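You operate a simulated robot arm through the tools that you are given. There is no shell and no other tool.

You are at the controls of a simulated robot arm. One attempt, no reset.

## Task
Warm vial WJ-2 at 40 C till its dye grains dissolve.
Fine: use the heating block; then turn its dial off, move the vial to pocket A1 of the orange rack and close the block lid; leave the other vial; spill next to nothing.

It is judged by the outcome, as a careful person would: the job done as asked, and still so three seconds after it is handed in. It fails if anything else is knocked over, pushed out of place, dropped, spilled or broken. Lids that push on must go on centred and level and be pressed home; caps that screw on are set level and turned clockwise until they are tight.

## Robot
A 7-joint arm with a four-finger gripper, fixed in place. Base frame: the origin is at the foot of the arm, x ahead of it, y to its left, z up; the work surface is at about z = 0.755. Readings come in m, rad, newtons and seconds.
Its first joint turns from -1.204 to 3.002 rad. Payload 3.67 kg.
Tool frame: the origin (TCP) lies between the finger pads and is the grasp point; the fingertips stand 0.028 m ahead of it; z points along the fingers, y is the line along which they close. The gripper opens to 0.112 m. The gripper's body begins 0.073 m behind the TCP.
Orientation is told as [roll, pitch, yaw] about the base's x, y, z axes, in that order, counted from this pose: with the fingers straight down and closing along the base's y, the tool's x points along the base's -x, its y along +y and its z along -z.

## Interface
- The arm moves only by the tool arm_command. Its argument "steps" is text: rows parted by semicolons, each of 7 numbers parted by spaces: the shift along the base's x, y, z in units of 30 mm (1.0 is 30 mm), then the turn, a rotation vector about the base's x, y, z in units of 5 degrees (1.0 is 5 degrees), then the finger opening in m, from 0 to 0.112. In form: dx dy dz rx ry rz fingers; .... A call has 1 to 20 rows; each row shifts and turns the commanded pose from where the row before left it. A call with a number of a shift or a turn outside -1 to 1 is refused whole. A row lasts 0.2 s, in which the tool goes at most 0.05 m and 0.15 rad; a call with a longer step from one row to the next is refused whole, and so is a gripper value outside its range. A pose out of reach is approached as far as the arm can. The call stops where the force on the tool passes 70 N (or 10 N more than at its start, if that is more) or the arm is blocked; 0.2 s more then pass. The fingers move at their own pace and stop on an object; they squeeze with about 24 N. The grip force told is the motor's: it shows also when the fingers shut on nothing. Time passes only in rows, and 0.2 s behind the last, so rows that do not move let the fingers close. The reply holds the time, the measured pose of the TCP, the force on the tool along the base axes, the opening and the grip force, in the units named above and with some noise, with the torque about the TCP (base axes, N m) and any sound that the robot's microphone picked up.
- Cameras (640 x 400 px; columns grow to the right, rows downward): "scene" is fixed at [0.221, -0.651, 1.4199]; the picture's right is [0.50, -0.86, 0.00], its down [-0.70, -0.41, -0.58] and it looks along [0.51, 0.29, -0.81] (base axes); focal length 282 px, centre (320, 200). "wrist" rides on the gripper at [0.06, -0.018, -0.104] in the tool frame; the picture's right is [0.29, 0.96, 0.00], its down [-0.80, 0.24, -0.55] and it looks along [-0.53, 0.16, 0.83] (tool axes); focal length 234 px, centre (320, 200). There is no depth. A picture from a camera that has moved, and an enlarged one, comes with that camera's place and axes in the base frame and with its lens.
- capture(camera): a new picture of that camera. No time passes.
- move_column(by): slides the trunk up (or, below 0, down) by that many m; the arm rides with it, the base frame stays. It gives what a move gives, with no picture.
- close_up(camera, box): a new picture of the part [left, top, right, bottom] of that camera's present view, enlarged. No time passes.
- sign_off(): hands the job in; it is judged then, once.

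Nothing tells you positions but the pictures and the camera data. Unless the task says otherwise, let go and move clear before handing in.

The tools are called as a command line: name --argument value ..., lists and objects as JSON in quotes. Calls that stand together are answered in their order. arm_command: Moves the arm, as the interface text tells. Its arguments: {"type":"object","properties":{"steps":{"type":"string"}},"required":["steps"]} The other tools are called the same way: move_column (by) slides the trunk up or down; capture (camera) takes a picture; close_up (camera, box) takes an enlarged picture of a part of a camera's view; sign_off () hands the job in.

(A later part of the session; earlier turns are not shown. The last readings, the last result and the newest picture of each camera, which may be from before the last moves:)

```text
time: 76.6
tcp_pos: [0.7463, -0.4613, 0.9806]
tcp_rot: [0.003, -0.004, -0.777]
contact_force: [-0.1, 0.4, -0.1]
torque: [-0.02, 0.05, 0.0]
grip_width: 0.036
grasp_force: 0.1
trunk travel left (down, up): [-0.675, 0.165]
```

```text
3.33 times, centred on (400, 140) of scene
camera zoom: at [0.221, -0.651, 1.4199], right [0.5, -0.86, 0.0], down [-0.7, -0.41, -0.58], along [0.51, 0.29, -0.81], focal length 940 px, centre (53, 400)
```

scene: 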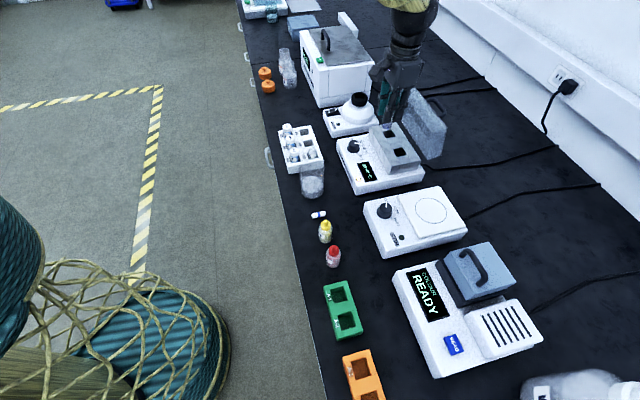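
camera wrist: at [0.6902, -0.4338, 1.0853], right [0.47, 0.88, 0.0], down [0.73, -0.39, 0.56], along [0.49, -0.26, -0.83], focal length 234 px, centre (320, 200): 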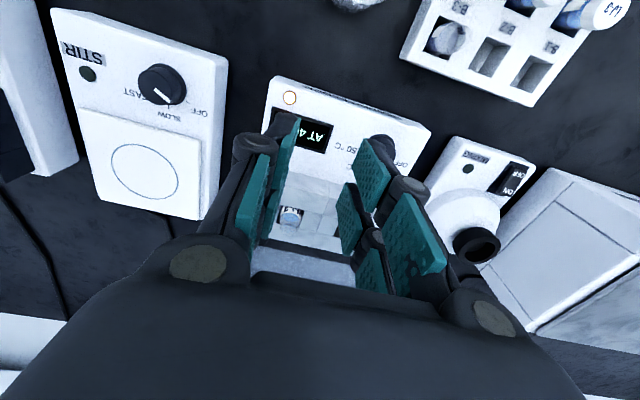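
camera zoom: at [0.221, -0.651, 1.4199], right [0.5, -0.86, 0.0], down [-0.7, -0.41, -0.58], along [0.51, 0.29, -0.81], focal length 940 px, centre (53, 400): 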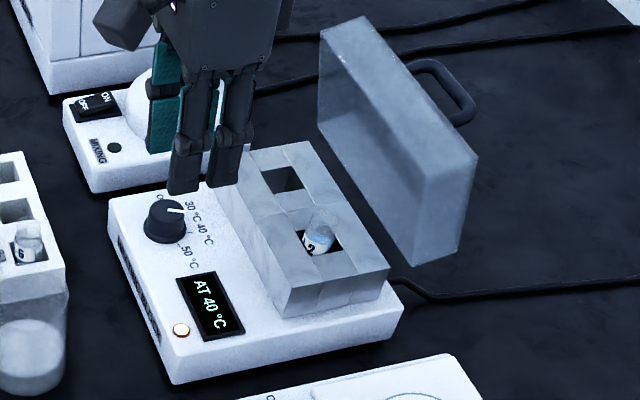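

close_up --camera "wrist" --box '[265, 180, 345, 250]'

close_up --camera "scene" --box '[385, 135, 415, 165]'

```text
5.71 times, centred on (305, 215) of wrist
camera zoom: at [0.6902, -0.4338, 1.0853], right [0.47, 0.88, 0.0], down [0.73, -0.39, 0.56], along [0.49, -0.26, -0.83], focal length 1338 px, centre (406, 114)
```

zoom: 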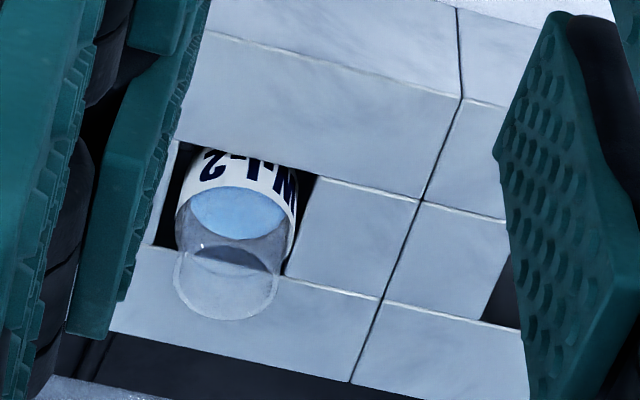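

```text
13.33 times, centred on (400, 150) of scene
camera zoom: at [0.221, -0.651, 1.4199], right [0.5, -0.86, 0.0], down [-0.7, -0.41, -0.58], along [0.51, 0.29, -0.81], focal length 3759 px, centre (-747, 867)
```

zoom: 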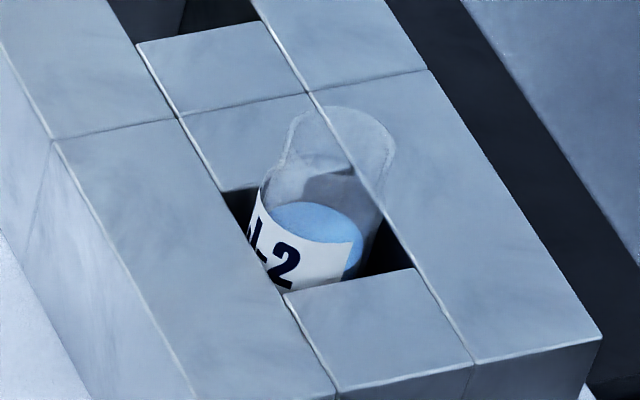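

The vial stands upright in the well with its liquid now light blue, so dissolving is under way. While it warms I go and measure the orange rack where it must go later.

arm_command --steps "-0.5 -0.17 0.3 0 0 0 0.05; -0.85 -0.3 0.3 0 0 0 0.05; -0.85 -0.3 0 0 0 0 0.05; -0.85 -0.3 0 0 0 0 0.05; -0.85 -0.3 0 0 0 0 0.05; -0.85 -0.3 0 0 0 0 0.05; -0.85 -0.3 0 0 0 0 0.05; -0.85 -0.3 0 0 0 0 0.05; -0.85 -0.3 0 0 0 0 0.05; -0.85 -0.3 0 0 0 0 0.05; -0.85 -0.3 0 0 0 0 0.05; -0.85 -0.3 0 0 0 0 0.05; -0.85 -0.3 0 0 0 0 0.05; -0.85 -0.3 0 0 0 0 0.05; -0.85 -0.3 0 0 0 0 0.05; -0.85 -0.3 0 0 0 0 0.05; -0.85 -0.3 0 0 0 0 0.05; -0.85 -0.3 -0.2 0 0 0 0.05; -0.85 -0.3 -0.4 0 0 0 0.05; -0.5 -0.17 -0.2 0 0 0 0.05"

capture --camera "wrist"

capture --camera "scene"

close_up --camera "scene" --box '[385, 135, 415, 165]'

```text
time: 80.8
tcp_pos: [0.2552, -0.6342, 0.9741]
tcp_rot: [0.0, -0.006, -0.778]
contact_force: [0.2, -0.9, 0.5]
torque: [0.05, -0.01, 0.0]
grip_width: 0.0504
grasp_force: 0.1
trunk travel left (down, up): [-0.675, 0.165]
```

```text
taken
camera wrist: at [0.1998, -0.6067, 1.078], right [0.47, 0.88, 0.0], down [0.73, -0.39, 0.56], along [0.49, -0.26, -0.83], focal length 234 px, centre (320, 200)
```

wrist: 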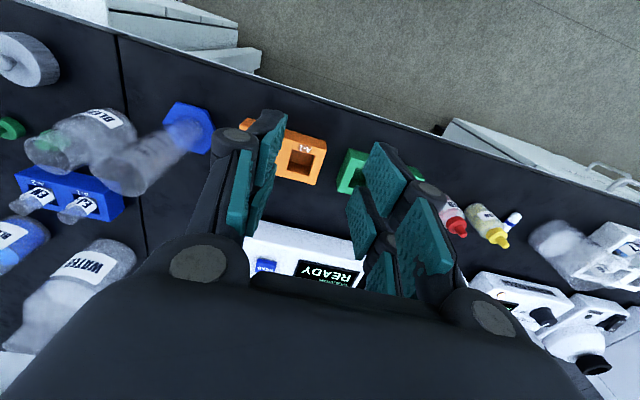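

```text
taken
```

scene: 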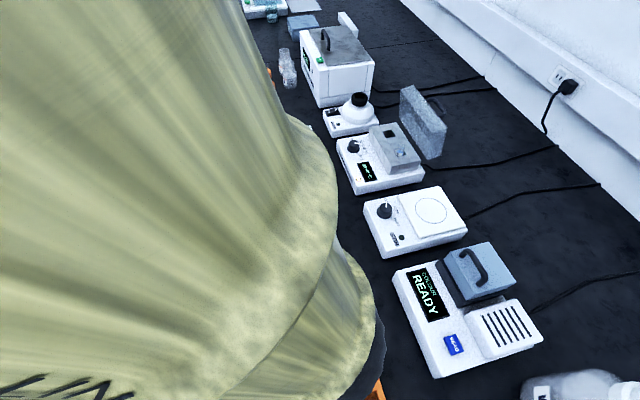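

```text
13.33 times, centred on (400, 150) of scene
camera zoom: at [0.221, -0.651, 1.4199], right [0.5, -0.86, 0.0], down [-0.7, -0.41, -0.58], along [0.51, 0.29, -0.81], focal length 3759 px, centre (-747, 867)
```

zoom: 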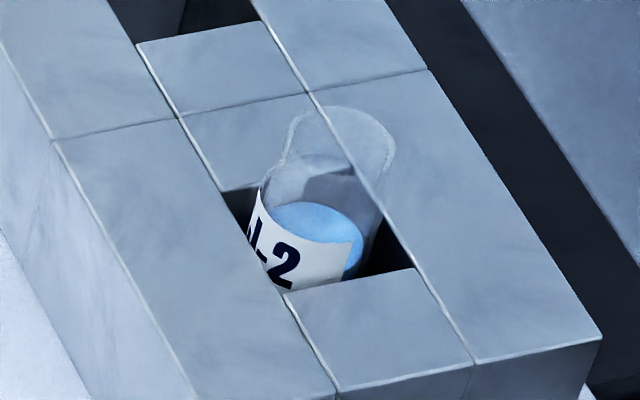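

The orange rack's pocket A-1 is in view below, with a tall measuring cylinder further right that I must stay clear of. I enlarge to measure the pocket.

close_up --camera "wrist" --box '[230, 100, 370, 220]'

close_up --camera "wrist" --box '[60, 60, 280, 240]'

```text
3.33 times, centred on (300, 160) of wrist
camera zoom: at [0.1998, -0.6067, 1.078], right [0.47, 0.88, 0.0], down [0.73, -0.39, 0.56], along [0.49, -0.26, -0.83], focal length 781 px, centre (387, 333)
```

zoom: 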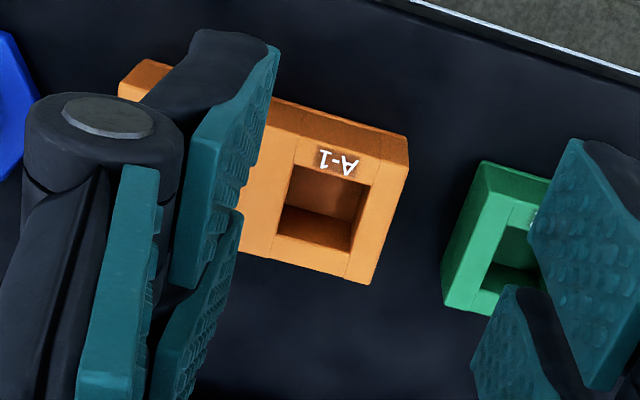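

```text
2.22 times, centred on (170, 150) of wrist
camera zoom: at [0.1998, -0.6067, 1.078], right [0.47, 0.88, 0.0], down [0.73, -0.39, 0.56], along [0.49, -0.26, -0.83], focal length 520 px, centre (653, 311)
```

zoom: 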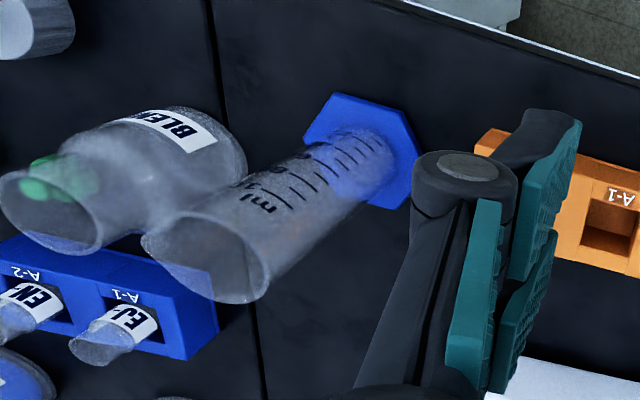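

Pocket A-1 measures as centred near (0.306, -0.693), 30 mm square and aligned with the bench. I hover above it to verify that the position is reachable and to refine it.

arm_command --steps "0.57 -0.65 -0.4 0 0 0 0.05; 0.57 -0.65 -0.4 0 0 0 0.05; 0.57 -0.65 -0.4 0 0 0 0.05; 0 0 0 0 0 0 0.05"

close_up --camera "wrist" --box '[230, 80, 410, 230]'

close_up --camera "scene" --box '[385, 135, 415, 165]'

```text
time: 81.8
tcp_pos: [0.3079, -0.6941, 0.9381]
tcp_rot: [0.001, -0.006, -0.778]
contact_force: [-0.3, -0.2, 0.3]
torque: [-0.03, -0.03, 0.01]
grip_width: 0.0497
grasp_force: 0.0
trunk travel left (down, up): [-0.675, 0.165]
```

```text
2.67 times, centred on (320, 155) of wrist
camera zoom: at [0.2529, -0.6664, 1.0419], right [0.47, 0.88, 0.0], down [0.73, -0.39, 0.56], along [0.49, -0.26, -0.83], focal length 624 px, centre (320, 320)
```

zoom: 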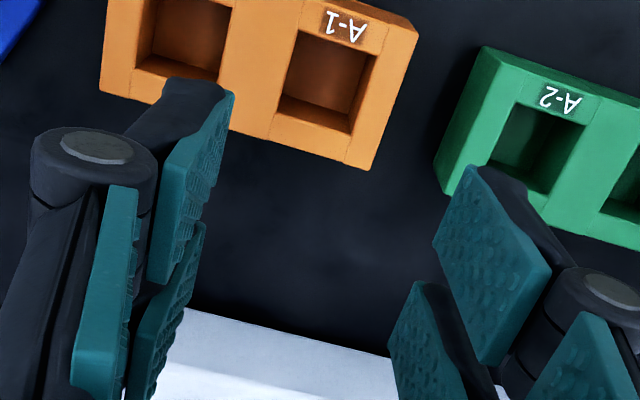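

```text
13.33 times, centred on (400, 150) of scene
camera zoom: at [0.221, -0.651, 1.4199], right [0.5, -0.86, 0.0], down [-0.7, -0.41, -0.58], along [0.51, 0.29, -0.81], focal length 3759 px, centre (-747, 867)
```

zoom: 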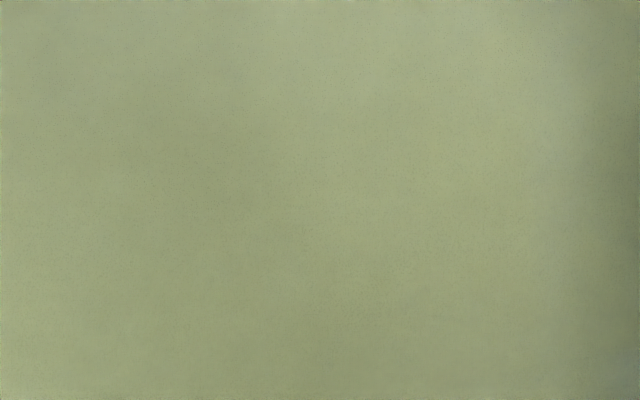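

The hover confirms A-1 at (0.306, -0.6925), with the rack's top at z about 0.787 and the pocket floor about 0.762. I return to the heater to see how the dye is doing.

arm_command --steps "0.2 0.1 0.5 0 0 0 0.05; 0.5 0.25 0.7 0 0 0 0.05; 0.82 0.435 0.3 0 0 0 0.05; 0.82 0.435 0 0 0 0 0.05; 0.82 0.435 0 0 0 0 0.05; 0.82 0.435 0 0 0 0 0.05; 0.82 0.435 0 0 0 0 0.05; 0.82 0.435 0 0 0 0 0.05; 0.82 0.435 0 0 0 0 0.05; 0.82 0.435 0 0 0 0 0.05; 0.82 0.435 0 0 0 0 0.05; 0.82 0.435 0 0 0 0 0.05; 0.82 0.435 0 0 0 0 0.05; 0.82 0.435 0 0 0 0 0.05; 0.82 0.435 0 0 0 0 0.05; 0.82 0.435 0 0 0 0 0.05; 0.82 0.435 0 0 0 0 0.05; 0.82 0.435 0 0 0 0 0.05; 0.7 0.4 0 0 0 0 0.05; 0.3 0.2 0 0 0 0 0.05"

capture --camera "wrist"

close_up --camera "scene" --box '[385, 135, 415, 165]'

close_up --camera "scene" --box '[330, 80, 460, 200]'

```text
time: 86.0
tcp_pos: [0.7516, -0.4541, 0.9847]
tcp_rot: [-0.001, -0.007, -0.778]
contact_force: [-0.6, 0.3, -0.6]
torque: [0.0, 0.02, 0.0]
grip_width: 0.0499
grasp_force: 0.0
trunk travel left (down, up): [-0.675, 0.165]
```

```text
taken
camera wrist: at [0.6964, -0.4264, 1.0884], right [0.47, 0.88, 0.0], down [0.73, -0.39, 0.56], along [0.49, -0.26, -0.83], focal length 234 px, centre (320, 200)
```

wrist: 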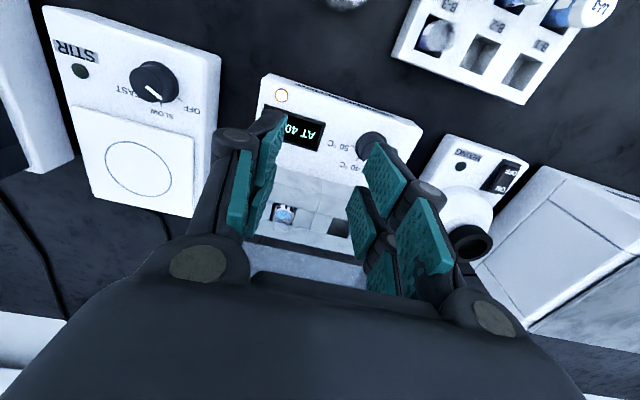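

```text
13.33 times, centred on (400, 150) of scene
camera zoom: at [0.221, -0.651, 1.4199], right [0.5, -0.86, 0.0], down [-0.7, -0.41, -0.58], along [0.51, 0.29, -0.81], focal length 3759 px, centre (-747, 867)
```

zoom: 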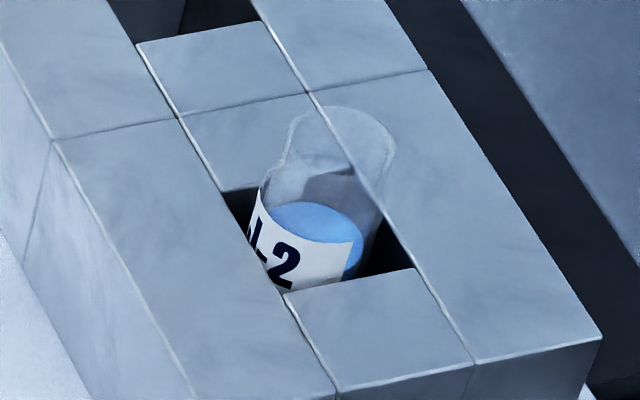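

```text
3.33 times, centred on (395, 140) of scene
camera zoom: at [0.221, -0.651, 1.4199], right [0.5, -0.86, 0.0], down [-0.7, -0.41, -0.58], along [0.51, 0.29, -0.81], focal length 940 px, centre (70, 400)
```

zoom: 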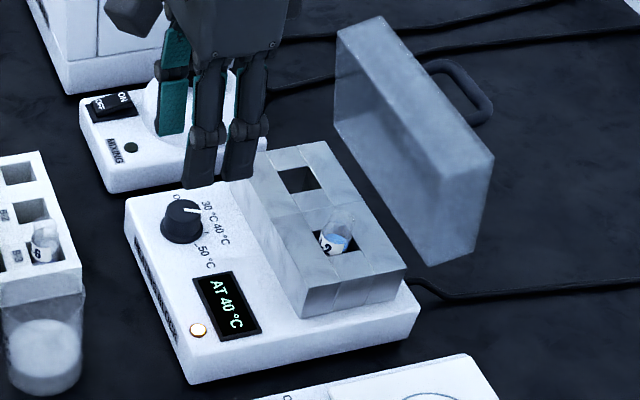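

The liquid is growing bluer, and the block still reads "AT 40 °C". I wait four seconds here and compare the colour again.

arm_command --steps "0 0 0 0 0 0 0.05; 0 0 0 0 0 0 0.05; 0 0 0 0 0 0 0.05; 0 0 0 0 0 0 0.05; 0 0 0 0 0 0 0.05; 0 0 0 0 0 0 0.05; 0 0 0 0 0 0 0.05; 0 0 0 0 0 0 0.05; 0 0 0 0 0 0 0.05; 0 0 0 0 0 0 0.05; 0 0 0 0 0 0 0.05; 0 0 0 0 0 0 0.05; 0 0 0 0 0 0 0.05; 0 0 0 0 0 0 0.05; 0 0 0 0 0 0 0.05; 0 0 0 0 0 0 0.05; 0 0 0 0 0 0 0.05; 0 0 0 0 0 0 0.05; 0 0 0 0 0 0 0.05; 0 0 0 0 0 0 0.05"

close_up --camera "scene" --box '[385, 135, 415, 165]'

close_up --camera "wrist" --box '[260, 190, 310, 240]'

```text
time: 90.2
tcp_pos: [0.7515, -0.4542, 0.9848]
tcp_rot: [0.002, -0.006, -0.779]
contact_force: [-0.3, -0.1, 0.8]
torque: [0.02, -0.02, 0.0]
grip_width: 0.0501
grasp_force: 0.0
trunk travel left (down, up): [-0.675, 0.165]
```

```text
13.33 times, centred on (400, 150) of scene
camera zoom: at [0.221, -0.651, 1.4199], right [0.5, -0.86, 0.0], down [-0.7, -0.41, -0.58], along [0.51, 0.29, -0.81], focal length 3759 px, centre (-747, 867)
```

zoom: 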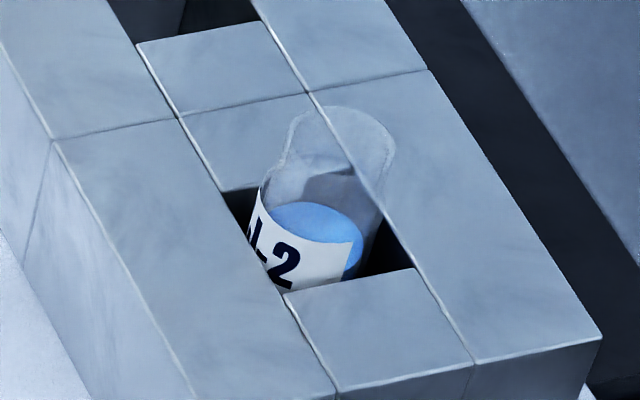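

```text
8.00 times, centred on (285, 215) of wrist
camera zoom: at [0.6963, -0.4269, 1.0885], right [0.47, 0.88, 0.0], down [0.73, -0.39, 0.56], along [0.49, -0.26, -0.83], focal length 1873 px, centre (600, 80)
```

zoom: 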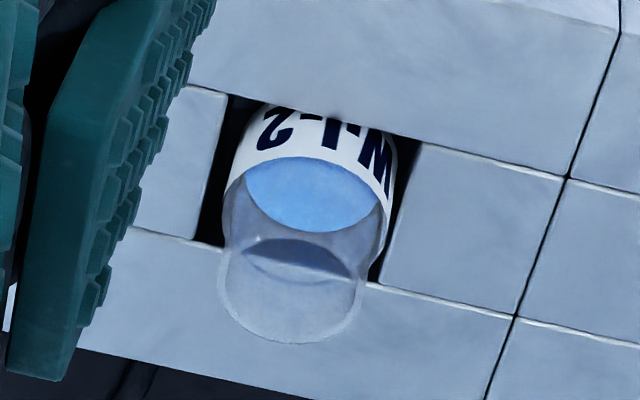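

The blue is still deepening, so dissolving is not finished. I keep waiting.

arm_command --steps "0 0 0 0 0 0 0.05; 0 0 0 0 0 0 0.05; 0 0 0 0 0 0 0.05; 0 0 0 0 0 0 0.05; 0 0 0 0 0 0 0.05; 0 0 0 0 0 0 0.05; 0 0 0 0 0 0 0.05; 0 0 0 0 0 0 0.05; 0 0 0 0 0 0 0.05; 0 0 0 0 0 0 0.05; 0 0 0 0 0 0 0.05; 0 0 0 0 0 0 0.05; 0 0 0 0 0 0 0.05; 0 0 0 0 0 0 0.05; 0 0 0 0 0 0 0.05; 0 0 0 0 0 0 0.05; 0 0 0 0 0 0 0.05; 0 0 0 0 0 0 0.05; 0 0 0 0 0 0 0.05; 0 0 0 0 0 0 0.05"

arm_command --steps "0 0 0 0 0 0 0.05; 0 0 0 0 0 0 0.05; 0 0 0 0 0 0 0.05; 0 0 0 0 0 0 0.05; 0 0 0 0 0 0 0.05; 0 0 0 0 0 0 0.05; 0 0 0 0 0 0 0.05; 0 0 0 0 0 0 0.05; 0 0 0 0 0 0 0.05; 0 0 0 0 0 0 0.05; 0 0 0 0 0 0 0.05; 0 0 0 0 0 0 0.05; 0 0 0 0 0 0 0.05; 0 0 0 0 0 0 0.05; 0 0 0 0 0 0 0.05; 0 0 0 0 0 0 0.05; 0 0 0 0 0 0 0.05; 0 0 0 0 0 0 0.05; 0 0 0 0 0 0 0.05; 0 0 0 0 0 0 0.05"

close_up --camera "wrist" --box '[260, 190, 310, 240]'

close_up --camera "scene" --box '[385, 135, 415, 165]'

```text
time: 94.4
tcp_pos: [0.7509, -0.4552, 0.9847]
tcp_rot: [0.003, -0.006, -0.779]
contact_force: [-0.1, 0.4, -0.2]
torque: [0.01, 0.01, 0.01]
grip_width: 0.0499
grasp_force: 0.0
trunk travel left (down, up): [-0.675, 0.165]
```

```text
time: 98.6
tcp_pos: [0.751, -0.4545, 0.9844]
tcp_rot: [0.002, -0.004, -0.779]
contact_force: [-1.1, -0.2, -0.1]
torque: [0.0, 0.03, 0.01]
grip_width: 0.0499
grasp_force: 0.0
trunk travel left (down, up): [-0.675, 0.165]
```

```text
8.00 times, centred on (285, 215) of wrist
camera zoom: at [0.6963, -0.4269, 1.0885], right [0.47, 0.88, 0.0], down [0.73, -0.39, 0.56], along [0.49, -0.26, -0.83], focal length 1873 px, centre (600, 80)
```

zoom: 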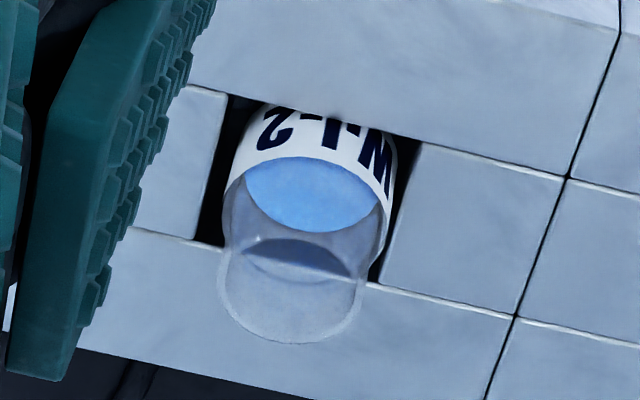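

```text
13.33 times, centred on (400, 150) of scene
camera zoom: at [0.221, -0.651, 1.4199], right [0.5, -0.86, 0.0], down [-0.7, -0.41, -0.58], along [0.51, 0.29, -0.81], focal length 3759 px, centre (-747, 867)
```

zoom: 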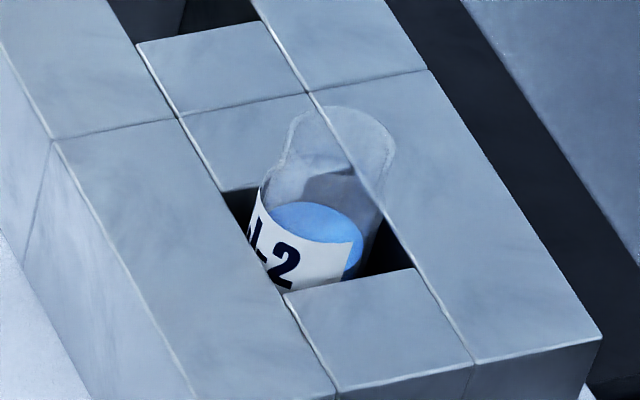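

The change between pictures is getting small. I wait another eight seconds to be sure that it has levelled off.

arm_command --steps "0 0 0 0 0 0 0.05; 0 0 0 0 0 0 0.05; 0 0 0 0 0 0 0.05; 0 0 0 0 0 0 0.05; 0 0 0 0 0 0 0.05; 0 0 0 0 0 0 0.05; 0 0 0 0 0 0 0.05; 0 0 0 0 0 0 0.05; 0 0 0 0 0 0 0.05; 0 0 0 0 0 0 0.05; 0 0 0 0 0 0 0.05; 0 0 0 0 0 0 0.05; 0 0 0 0 0 0 0.05; 0 0 0 0 0 0 0.05; 0 0 0 0 0 0 0.05; 0 0 0 0 0 0 0.05; 0 0 0 0 0 0 0.05; 0 0 0 0 0 0 0.05; 0 0 0 0 0 0 0.05; 0 0 0 0 0 0 0.05"

arm_command --steps "0 0 0 0 0 0 0.05; 0 0 0 0 0 0 0.05; 0 0 0 0 0 0 0.05; 0 0 0 0 0 0 0.05; 0 0 0 0 0 0 0.05; 0 0 0 0 0 0 0.05; 0 0 0 0 0 0 0.05; 0 0 0 0 0 0 0.05; 0 0 0 0 0 0 0.05; 0 0 0 0 0 0 0.05; 0 0 0 0 0 0 0.05; 0 0 0 0 0 0 0.05; 0 0 0 0 0 0 0.05; 0 0 0 0 0 0 0.05; 0 0 0 0 0 0 0.05; 0 0 0 0 0 0 0.05; 0 0 0 0 0 0 0.05; 0 0 0 0 0 0 0.05; 0 0 0 0 0 0 0.05; 0 0 0 0 0 0 0.05"

close_up --camera "wrist" --box '[275, 200, 300, 225]'

close_up --camera "scene" --box '[385, 135, 415, 165]'

```text
time: 102.8
tcp_pos: [0.7518, -0.4553, 0.985]
tcp_rot: [0.001, -0.004, -0.78]
contact_force: [0.4, 0.5, -1.0]
torque: [-0.05, 0.01, 0.0]
grip_width: 0.0502
grasp_force: 0.0
trunk travel left (down, up): [-0.675, 0.165]
```

```text
time: 107.0
tcp_pos: [0.7509, -0.4538, 0.9843]
tcp_rot: [0.0, -0.006, -0.778]
contact_force: [-0.2, -0.2, -0.9]
torque: [0.0, 0.0, -0.03]
grip_width: 0.05
grasp_force: 0.0
trunk travel left (down, up): [-0.675, 0.165]
```

```text
16.00 times, centred on (288, 212) of wrist
camera zoom: at [0.6963, -0.4269, 1.0885], right [0.47, 0.88, 0.0], down [0.73, -0.39, 0.56], along [0.49, -0.26, -0.83], focal length 3747 px, centre (840, 0)
```

zoom: 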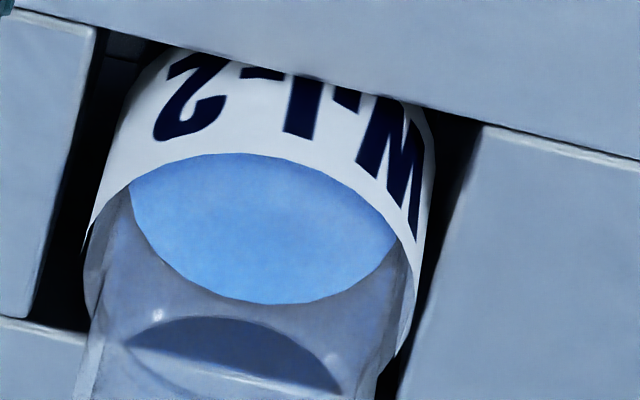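

```text
13.33 times, centred on (400, 150) of scene
camera zoom: at [0.221, -0.651, 1.4199], right [0.5, -0.86, 0.0], down [-0.7, -0.41, -0.58], along [0.51, 0.29, -0.81], focal length 3759 px, centre (-747, 867)
```

zoom: 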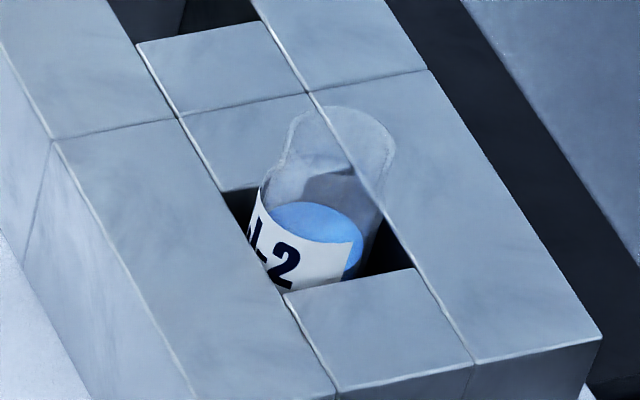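

arm_command --steps "0 0 0 0 0 0 0.05; 0 0 0 0 0 0 0.05; 0 0 0 0 0 0 0.05; 0 0 0 0 0 0 0.05; 0 0 0 0 0 0 0.05; 0 0 0 0 0 0 0.05; 0 0 0 0 0 0 0.05; 0 0 0 0 0 0 0.05; 0 0 0 0 0 0 0.05; 0 0 0 0 0 0 0.05; 0 0 0 0 0 0 0.05; 0 0 0 0 0 0 0.05; 0 0 0 0 0 0 0.05; 0 0 0 0 0 0 0.05; 0 0 0 0 0 0 0.05; 0 0 0 0 0 0 0.05; 0 0 0 0 0 0 0.05; 0 0 0 0 0 0 0.05; 0 0 0 0 0 0 0.05; 0 0 0 0 0 0 0.05"

arm_command --steps "0 0 0 0 0 0 0.05; 0 0 0 0 0 0 0.05; 0 0 0 0 0 0 0.05; 0 0 0 0 0 0 0.05; 0 0 0 0 0 0 0.05; 0 0 0 0 0 0 0.05; 0 0 0 0 0 0 0.05; 0 0 0 0 0 0 0.05; 0 0 0 0 0 0 0.05; 0 0 0 0 0 0 0.05; 0 0 0 0 0 0 0.05; 0 0 0 0 0 0 0.05; 0 0 0 0 0 0 0.05; 0 0 0 0 0 0 0.05; 0 0 0 0 0 0 0.05; 0 0 0 0 0 0 0.05; 0 0 0 0 0 0 0.05; 0 0 0 0 0 0 0.05; 0 0 0 0 0 0 0.05; 0 0 0 0 0 0 0.05"

arm_command --steps "0 0 0 0 0 0 0.05; 0 0 0 0 0 0 0.05; 0 0 0 0 0 0 0.05; 0 0 0 0 0 0 0.05; 0 0 0 0 0 0 0.05; 0 0 0 0 0 0 0.05; 0 0 0 0 0 0 0.05; 0 0 0 0 0 0 0.05; 0 0 0 0 0 0 0.05; 0 0 0 0 0 0 0.05; 0 0 0 0 0 0 0.05; 0 0 0 0 0 0 0.05; 0 0 0 0 0 0 0.05; 0 0 0 0 0 0 0.05; 0 0 0 0 0 0 0.05; 0 0 0 0 0 0 0.05; 0 0 0 0 0 0 0.05; 0 0 0 0 0 0 0.05; 0 0 0 0 0 0 0.05; 0 0 0 0 0 0 0.05"

close_up --camera "wrist" --box '[275, 200, 300, 225]'

close_up --camera "scene" --box '[330, 110, 430, 190]'

```text
time: 111.2
tcp_pos: [0.752, -0.4562, 0.9838]
tcp_rot: [0.001, -0.005, -0.779]
contact_force: [-0.8, 0.7, -0.7]
torque: [-0.01, 0.02, 0.03]
grip_width: 0.0497
grasp_force: 0.1
trunk travel left (down, up): [-0.675, 0.165]
```

```text
time: 115.4
tcp_pos: [0.7519, -0.4564, 0.9845]
tcp_rot: [0.003, -0.005, -0.778]
contact_force: [-0.8, -0.1, -0.1]
torque: [0.02, 0.0, -0.01]
grip_width: 0.0499
grasp_force: 0.0
trunk travel left (down, up): [-0.675, 0.165]
```

```text
time: 119.6
tcp_pos: [0.7517, -0.4539, 0.9845]
tcp_rot: [0.002, -0.005, -0.78]
contact_force: [0.5, 0.2, 0.5]
torque: [0.01, 0.04, 0.03]
grip_width: 0.0501
grasp_force: 0.0
trunk travel left (down, up): [-0.675, 0.165]
```

```text
16.00 times, centred on (288, 212) of wrist
camera zoom: at [0.6963, -0.4269, 1.0885], right [0.47, 0.88, 0.0], down [0.73, -0.39, 0.56], along [0.49, -0.26, -0.83], focal length 3747 px, centre (840, 0)
```

zoom: 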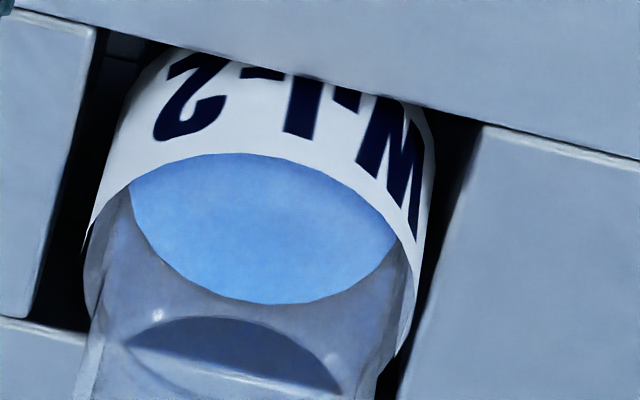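

```text
5.00 times, centred on (380, 150) of scene
camera zoom: at [0.221, -0.651, 1.4199], right [0.5, -0.86, 0.0], down [-0.7, -0.41, -0.58], along [0.51, 0.29, -0.81], focal length 1410 px, centre (20, 450)
```

zoom: 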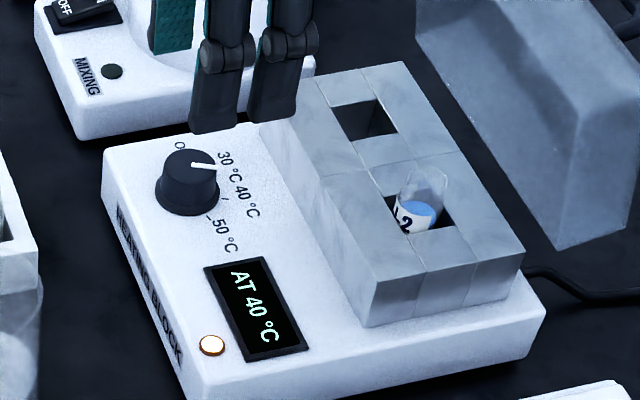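

Two pictures twelve seconds apart look the same, so the colour has levelled off and the grains should be dissolved; I will check the vial's bottom when I lift it. Now I go to the dial to turn it off.

arm_command --steps "0.213 0.108 -0.165 0 0 -1 0.06; 0.213 0.108 -0.165 0 0 -1 0.06; 0.213 0.108 -0.165 0 0 -1 0.06; 0.213 0.108 -0.165 0 0 -1 0.06; 0.213 0.108 -0.165 0 0 -1 0.06; 0.213 0.108 -0.165 0 0 -1 0.06; 0.213 0.108 -0.165 0 0 -1 0.06; 0.213 0.108 -0.165 0 0 -1 0.06; 0.213 0.108 -0.165 0 0 -1 0.06; 0.213 0.108 -0.165 0 0 -1 0.06; 0.213 0.108 -0.165 0 0 -1 0.06; 0 0 0 0 0 0 0.06"

close_up --camera "wrist" --box '[260, 70, 390, 200]'

```text
time: 122.2
tcp_pos: [0.8216, -0.4201, 0.9308]
tcp_rot: [0.002, -0.005, -1.741]
contact_force: [-0.7, 0.5, 0.0]
torque: [0.01, 0.03, 0.03]
grip_width: 0.0598
grasp_force: 0.0
trunk travel left (down, up): [-0.675, 0.165]
```

```text
3.08 times, centred on (325, 135) of wrist
camera zoom: at [0.8148, -0.3582, 1.0331], right [0.99, 0.12, 0.0], down [0.1, -0.82, 0.56], along [0.07, -0.55, -0.83], focal length 720 px, centre (305, 400)
```

zoom: 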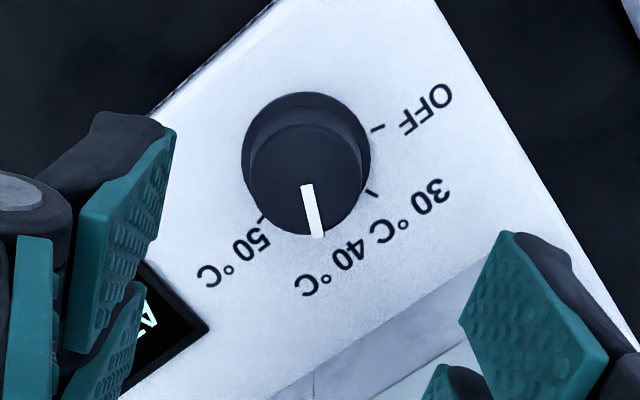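

The dial is centred under the tool. I descend, grip the knob, and turn it back counter-clockwise.

arm_command --steps "0 0 -0.8 0 0 0 0.06; 0 0 -0.8 0 0 0 0.06; 0 0 -0.8 0 0 0 0.06; 0 0 -0.7 0 0 0 0.06; 0 0 0 0 0 0 0.06; 0 0 0 0 0 0 0.03; 0 0 0 0 0 0 0.0; 0 0 0 0 0 0 0.0; 0 0 0 0 0 0 0.0"

close_up --camera "wrist" --box '[220, 70, 420, 240]'

```text
time: 124.2
tcp_pos: [0.8231, -0.4193, 0.8362]
tcp_rot: [0.004, -0.006, -1.739]
contact_force: [7.8, -0.6, 4.4]
torque: [0.08, -0.24, 0.0]
grip_width: 0.0319
grasp_force: 44.6
trunk travel left (down, up): [-0.675, 0.165]
```

```text
2.35 times, centred on (320, 155) of wrist
camera zoom: at [0.815, -0.3578, 0.9407], right [0.99, 0.12, 0.0], down [0.1, -0.82, 0.56], along [0.07, -0.55, -0.83], focal length 551 px, centre (320, 306)
```

zoom: 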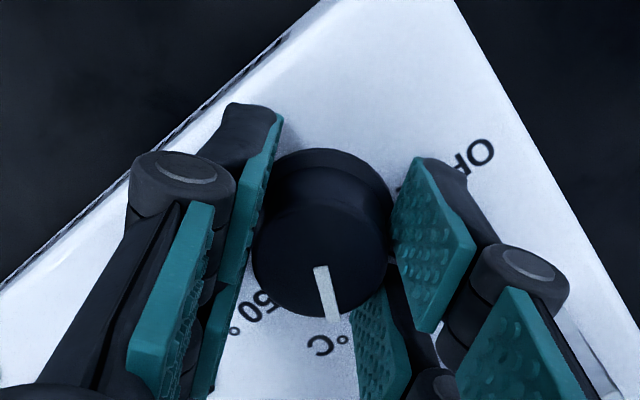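

Gripped well with little side load. I turn it 100° counter-clockwise to OFF.

arm_command --steps "0 0 0 0 0 1 0.0; 0 0 0 0 0 1 0.0; 0 0 0 0 0 1 0.0; 0 0 0 0 0 1 0.0; 0 0 0 0 0 1 0.0; 0 0 0 0 0 1 0.0; 0 0 0 0 0 1 0.0; 0 0 0 0 0 1 0.0; 0 0 0 0 0 1 0.0; 0 0 0 0 0 1 0.0; 0 0 0 0 0 1 0.0; 0 0 0 0 0 1 0.0; 0 0 0 0 0 1 0.0; 0 0 0 0 0 1 0.0; 0 0 0 0 0 1 0.0; 0 0 0 0 0 1 0.0; 0 0 0 0 0 1 0.0; 0 0 0 0 0 1 0.0; 0 0 0 0 0 0.9 0.0; 0 0 0 0 0 0.9 0.0"

close_up --camera "wrist" --box '[220, 70, 420, 240]'

close_up --camera "scene" --box '[330, 90, 430, 190]'

```text
time: 128.4
tcp_pos: [0.8226, -0.4182, 0.837]
tcp_rot: [0.001, -0.007, -0.011]
contact_force: [14.0, -10.2, 20.0]
torque: [-0.02, -0.39, 0.0]
grip_width: 0.0317
grasp_force: 44.8
trunk travel left (down, up): [-0.675, 0.165]
```

```text
2.35 times, centred on (320, 155) of wrist
camera zoom: at [0.7617, -0.4384, 0.9406], right [-0.28, 0.96, 0.0], down [0.8, 0.23, 0.56], along [0.54, 0.16, -0.83], focal length 551 px, centre (320, 306)
```

zoom: 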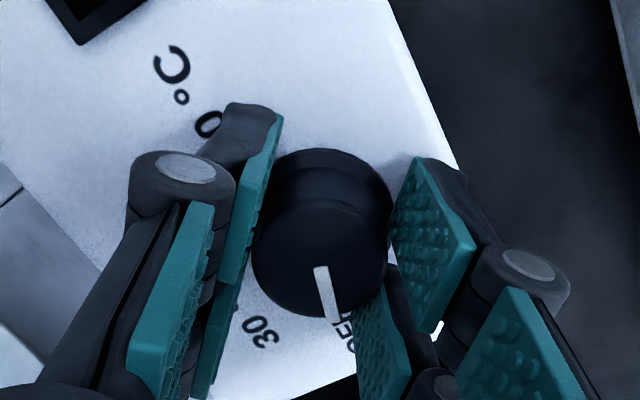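

```text
4.00 times, centred on (380, 140) of scene
camera zoom: at [0.221, -0.651, 1.4199], right [0.5, -0.86, 0.0], down [-0.7, -0.41, -0.58], along [0.51, 0.29, -0.81], focal length 1128 px, centre (80, 440)
```

zoom: 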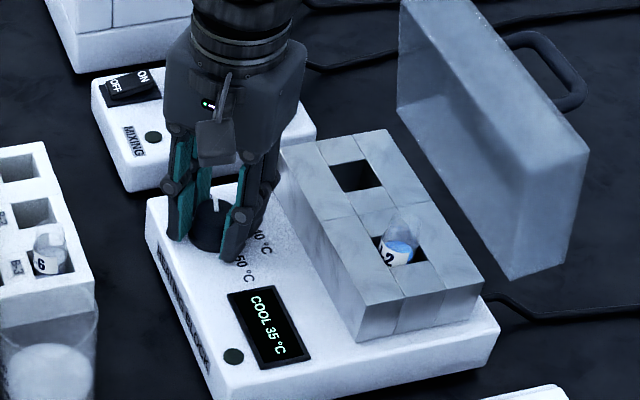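

The lamp is out and the display shows "COOL 35 °C". I turn a last degree to be firmly at OFF, release and rise to check the pointer.

arm_command --steps "0 0 0 0 0 0.25 0.0; 0 0 0 0 0 0 0.0; 0 0 0 0 0 0 0.03; 0 0 0 0 0 0 0.06; 0 0 0 0 0 0 0.06; 0 0 0.6 0 0 0 0.06; 0 0 0.9 0 0 0 0.06; 0 0 0.9 0 0 0 0.06; 0 0 0.6 0 0 0 0.06; 0 0 0 0 0 0 0.06"

close_up --camera "wrist" --box '[260, 70, 390, 200]'

close_up --camera "scene" --box '[330, 110, 430, 190]'

```text
time: 130.6
tcp_pos: [0.823, -0.4187, 0.9254]
tcp_rot: [0.002, -0.005, 0.01]
contact_force: [-0.8, -0.4, 0.3]
torque: [-0.03, 0.02, -0.02]
grip_width: 0.0602
grasp_force: 0.1
trunk travel left (down, up): [-0.675, 0.165]
```

```text
3.08 times, centred on (325, 135) of wrist
camera zoom: at [0.7632, -0.4395, 1.0294], right [-0.3, 0.95, 0.0], down [0.79, 0.25, 0.56], along [0.53, 0.17, -0.83], focal length 720 px, centre (305, 400)
```

zoom: 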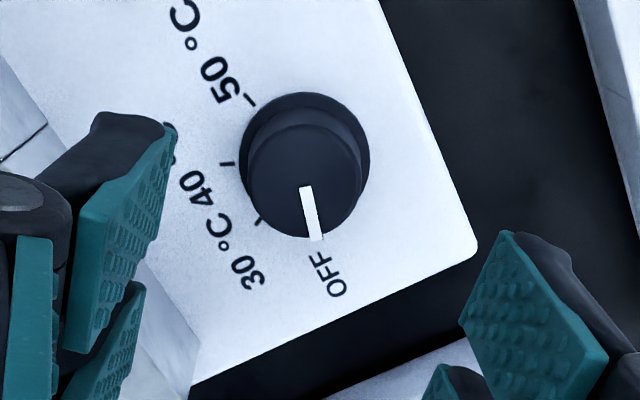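

```text
5.00 times, centred on (380, 150) of scene
camera zoom: at [0.221, -0.651, 1.4199], right [0.5, -0.86, 0.0], down [-0.7, -0.41, -0.58], along [0.51, 0.29, -0.81], focal length 1410 px, centre (20, 450)
```

zoom: 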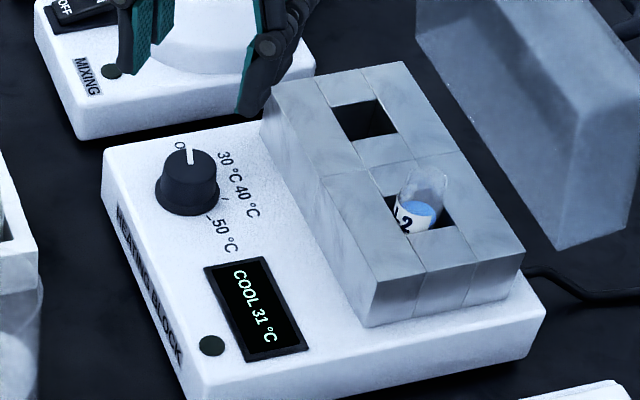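

The pointer is back at OFF and the block is cooling. Now I move to hover over the vial in the well, turning back to yaw -45°.

arm_command --steps "0 0 0.8 0 0 -1 0.045; 0 -0.1 0.8 0 0 -1 0.045; 0.07 -0.6 0.1 0 0 -1 0.045; 0.07 -0.65 0 0 0 -1 0.045; 0.07 -0.65 0 0 0 -1 0.045; 0.07 -0.65 0 0 0 -1 0.045; 0.07 -0.65 0 0 0 -1 0.045; 0.07 -0.65 0 0 0 -1 0.045; 0.07 -0.6 0 0 0 -1 0.045; 0 0 0 0 0 0 0.045"

capture --camera "wrist"

close_up --camera "wrist" --box '[250, 70, 390, 210]'

```text
time: 132.8
tcp_pos: [0.8376, -0.5587, 0.9773]
tcp_rot: [0.001, -0.006, -0.775]
contact_force: [0.7, 0.6, -0.2]
torque: [0.0, -0.05, 0.01]
grip_width: 0.0452
grasp_force: 0.1
trunk travel left (down, up): [-0.675, 0.165]
```

```text
taken
camera wrist: at [0.7824, -0.5293, 1.0808], right [0.46, 0.89, 0.0], down [0.73, -0.38, 0.56], along [0.49, -0.26, -0.83], focal length 234 px, centre (320, 200)
```

wrist: 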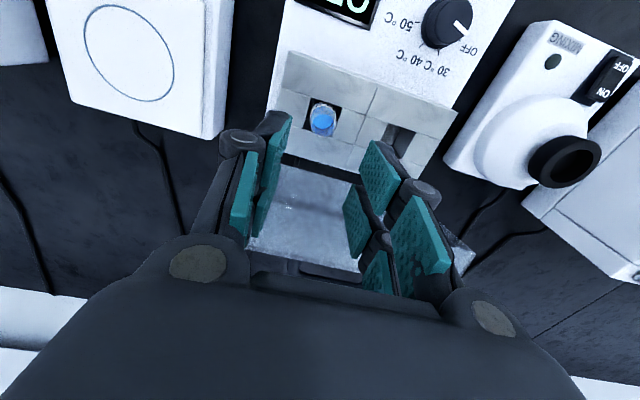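

```text
2.86 times, centred on (320, 140) of wrist
camera zoom: at [0.7824, -0.5293, 1.0808], right [0.46, 0.89, 0.0], down [0.73, -0.38, 0.56], along [0.49, -0.26, -0.83], focal length 669 px, centre (320, 371)
```

zoom: 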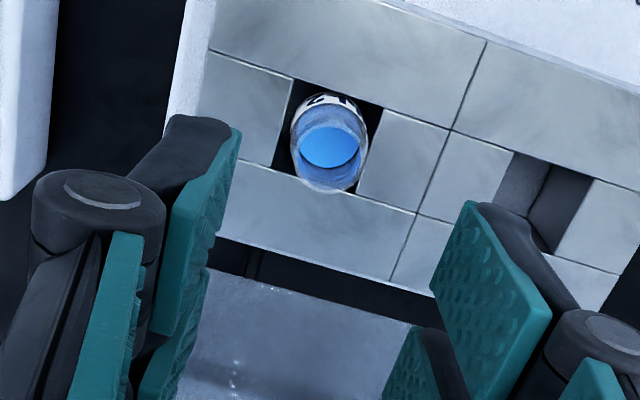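

The vial's rim computes to (0.839, -0.556). I correct by 3 mm and descend around it in stages.

arm_command --steps "0.02 0.05 -0.4 0 0 0 0.045; 0.02 0.05 -0.7 0 0 0 0.045; 0 0 -0.7 0 0 0 0.045; 0 0 -0.6 0 0 0 0.045; 0 0 -0.3 0 0 0 0.045; 0 0 0 0 0 0 0.045"

close_up --camera "wrist" --box '[250, 70, 390, 210]'

close_up --camera "scene" --box '[370, 100, 440, 170]'

```text
time: 134.2
tcp_pos: [0.8374, -0.5516, 0.896]
tcp_rot: [0.002, -0.005, -0.776]
contact_force: [-0.1, -0.3, -0.1]
torque: [0.04, 0.03, 0.04]
grip_width: 0.0452
grasp_force: 0.1
trunk travel left (down, up): [-0.675, 0.165]
```

```text
2.86 times, centred on (320, 140) of wrist
camera zoom: at [0.7827, -0.5245, 1.0], right [0.46, 0.89, 0.0], down [0.73, -0.38, 0.56], along [0.5, -0.26, -0.83], focal length 669 px, centre (320, 371)
```

zoom: 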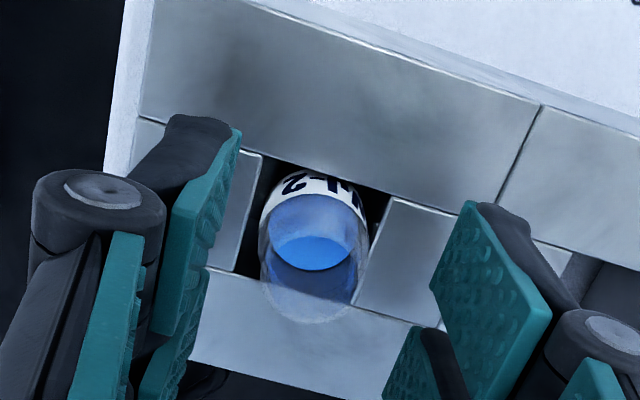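

```text
5.71 times, centred on (405, 135) of scene
camera zoom: at [0.221, -0.651, 1.4199], right [0.5, -0.86, 0.0], down [-0.7, -0.41, -0.58], along [0.51, 0.29, -0.81], focal length 1611 px, centre (-166, 571)
```

zoom: 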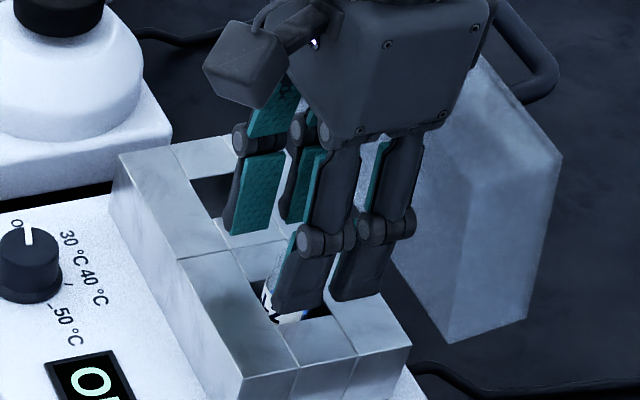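

The block now shows OFF. The vial is centred between the pads; I lower the last 19 mm and close on it.

arm_command --steps "0.035 -0.035 -0.3 0 0 0 0.045; 0 0 -0.3 0 0 0 0.045; 0 0 0 0 0 0 0.045; 0 0 0 0 0 0 0.032; 0 0 0 0 0 0 0.02; 0 0 0 0 0 0 0.015; 0 0 0 0 0 0 0.015"

close_up --camera "wrist" --box '[250, 70, 390, 210]'

```text
time: 135.8
tcp_pos: [0.8388, -0.5542, 0.8777]
tcp_rot: [0.001, -0.005, -0.775]
contact_force: [0.0, -0.6, -0.3]
torque: [0.01, -0.02, -0.04]
grip_width: 0.0223
grasp_force: 23.8
trunk travel left (down, up): [-0.675, 0.165]
```

```text
2.86 times, centred on (320, 140) of wrist
camera zoom: at [0.7834, -0.5263, 0.9816], right [0.46, 0.89, 0.0], down [0.74, -0.38, 0.56], along [0.49, -0.26, -0.83], focal length 669 px, centre (320, 371)
```

zoom: 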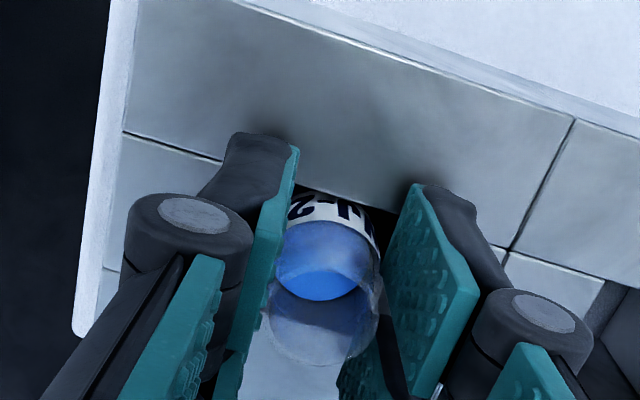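

Gripped. I lift the vial slowly straight out and inspect its contents.

arm_command --steps "0 0 0.1 0 0 0 0.015; 0 0 0.2 0 0 0 0.015; 0 0 0.3 0 0 0 0.015; 0 0 0.4 0 0 0 0.015; 0 0 0.4 0 0 0 0.015; 0 0 0.4 0 0 0 0.015; 0 0 0.4 0 0 0 0.015; 0 0 0.4 0 0 0 0.015; 0 0 0.4 0 0 0 0.015; 0 0 0.3 0 0 0 0.015; 0 0 0.2 0 0 0 0.015; 0 0 0 0 0 0 0.015"

close_up --camera "wrist" --box '[270, 90, 370, 210]'

close_up --camera "scene" --box '[380, 95, 430, 155]'

```text
time: 138.4
tcp_pos: [0.8394, -0.5539, 0.9839]
tcp_rot: [0.001, -0.008, -0.774]
contact_force: [-0.4, 0.1, 0.8]
torque: [-0.01, 0.04, -0.01]
grip_width: 0.0227
grasp_force: 23.8
trunk travel left (down, up): [-0.675, 0.165]
```

```text
3.33 times, centred on (320, 150) of wrist
camera zoom: at [0.7838, -0.5258, 1.0865], right [0.46, 0.89, 0.0], down [0.74, -0.38, 0.56], along [0.49, -0.26, -0.83], focal length 781 px, centre (320, 367)
```

zoom: 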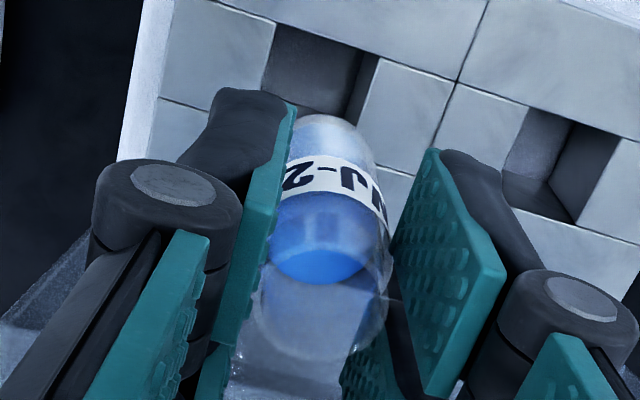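

```text
6.67 times, centred on (405, 125) of scene
camera zoom: at [0.221, -0.651, 1.4199], right [0.5, -0.86, 0.0], down [-0.7, -0.41, -0.58], along [0.51, 0.29, -0.81], focal length 1880 px, centre (-247, 700)
```

zoom: 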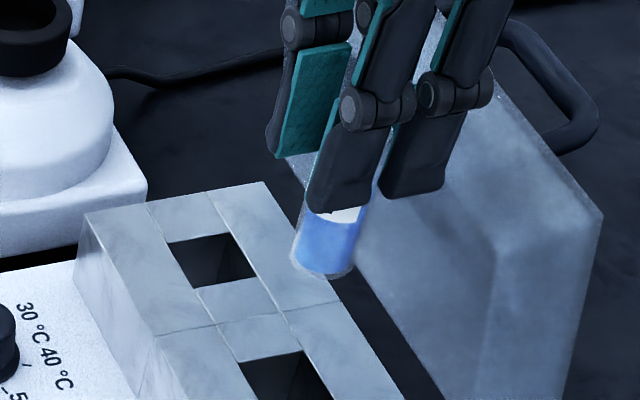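

The liquid is an even blue. I enlarge the vial's bottom to make sure no grains are left before carrying it away.

close_up --camera "scene" --box '[398, 122, 416, 140]'

close_up --camera "wrist" --box '[305, 120, 340, 155]'

```text
16.00 times, centred on (407, 131) of scene
camera zoom: at [0.221, -0.651, 1.4199], right [0.5, -0.86, 0.0], down [-0.7, -0.41, -0.58], along [0.51, 0.29, -0.81], focal length 4511 px, centre (-1072, 1304)
```

zoom: 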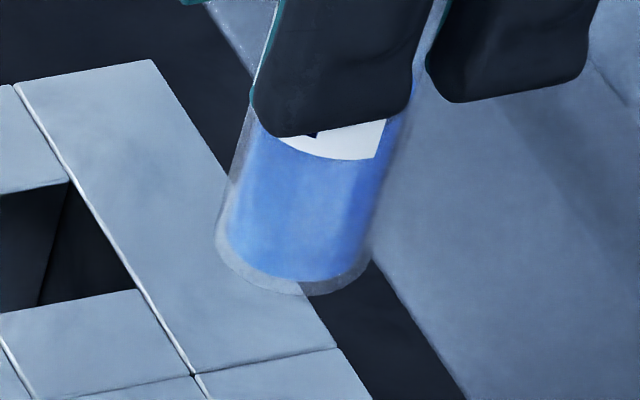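

```text
11.43 times, centred on (322, 138) of wrist
camera zoom: at [0.7838, -0.5258, 1.0865], right [0.46, 0.89, 0.0], down [0.74, -0.38, 0.56], along [0.49, -0.26, -0.83], focal length 2676 px, centre (291, 914)
```

zoom: 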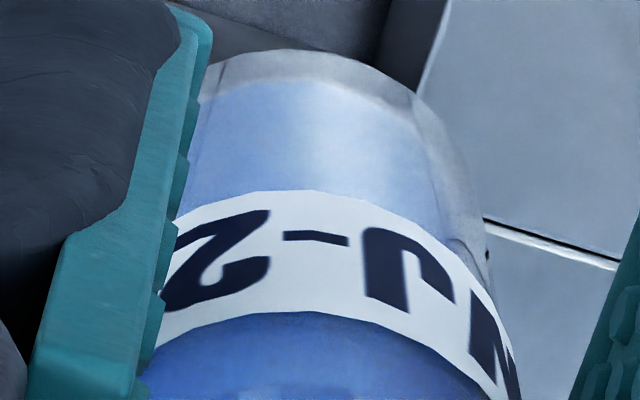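

No grains remain; the dye is fully dissolved. I now carry the vial smoothly back toward me and then along the clear front lane to the orange rack.

arm_command --steps "-0.15 0.112 0.1 0 0 0 0.015; -0.3 0.224 0.1 0 0 0 0.015; -0.448 0.335 0.1 0 0 0 0.015; -0.597 0.447 0.1 0 0 0 0.015; -0.597 0.447 0.1 0 0 0 0.015; -0.597 0.447 0.1 0 0 0 0.015; -0.597 0.447 0.1 0 0 0 0.015; -0.597 0.447 0.1 0 0 0 0.015; -0.597 0.447 0.1 0 0 0 0.015; -0.597 0.447 0 0 0 0 0.015; -0.448 0.335 0 0 0 0 0.015; -0.3 0.224 0 0 0 0 0.015; -0.15 0.112 0 0 0 0 0.015"

capture --camera "scene"

```text
time: 141.2
tcp_pos: [0.6581, -0.4183, 1.01]
tcp_rot: [0.003, -0.005, -0.776]
contact_force: [-0.5, 0.6, -0.5]
torque: [-0.01, 0.03, 0.02]
grip_width: 0.0225
grasp_force: 24.0
trunk travel left (down, up): [-0.675, 0.165]
```

```text
taken
```

scene: 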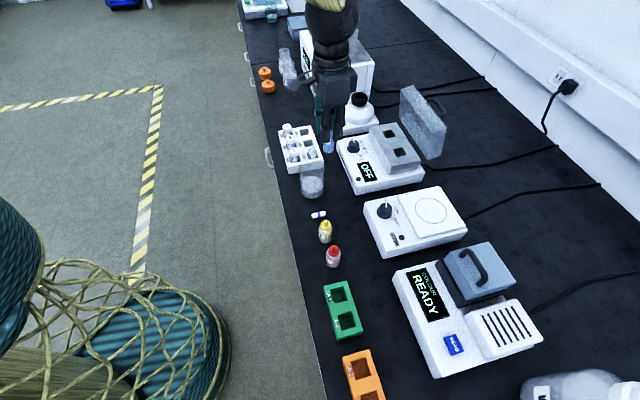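

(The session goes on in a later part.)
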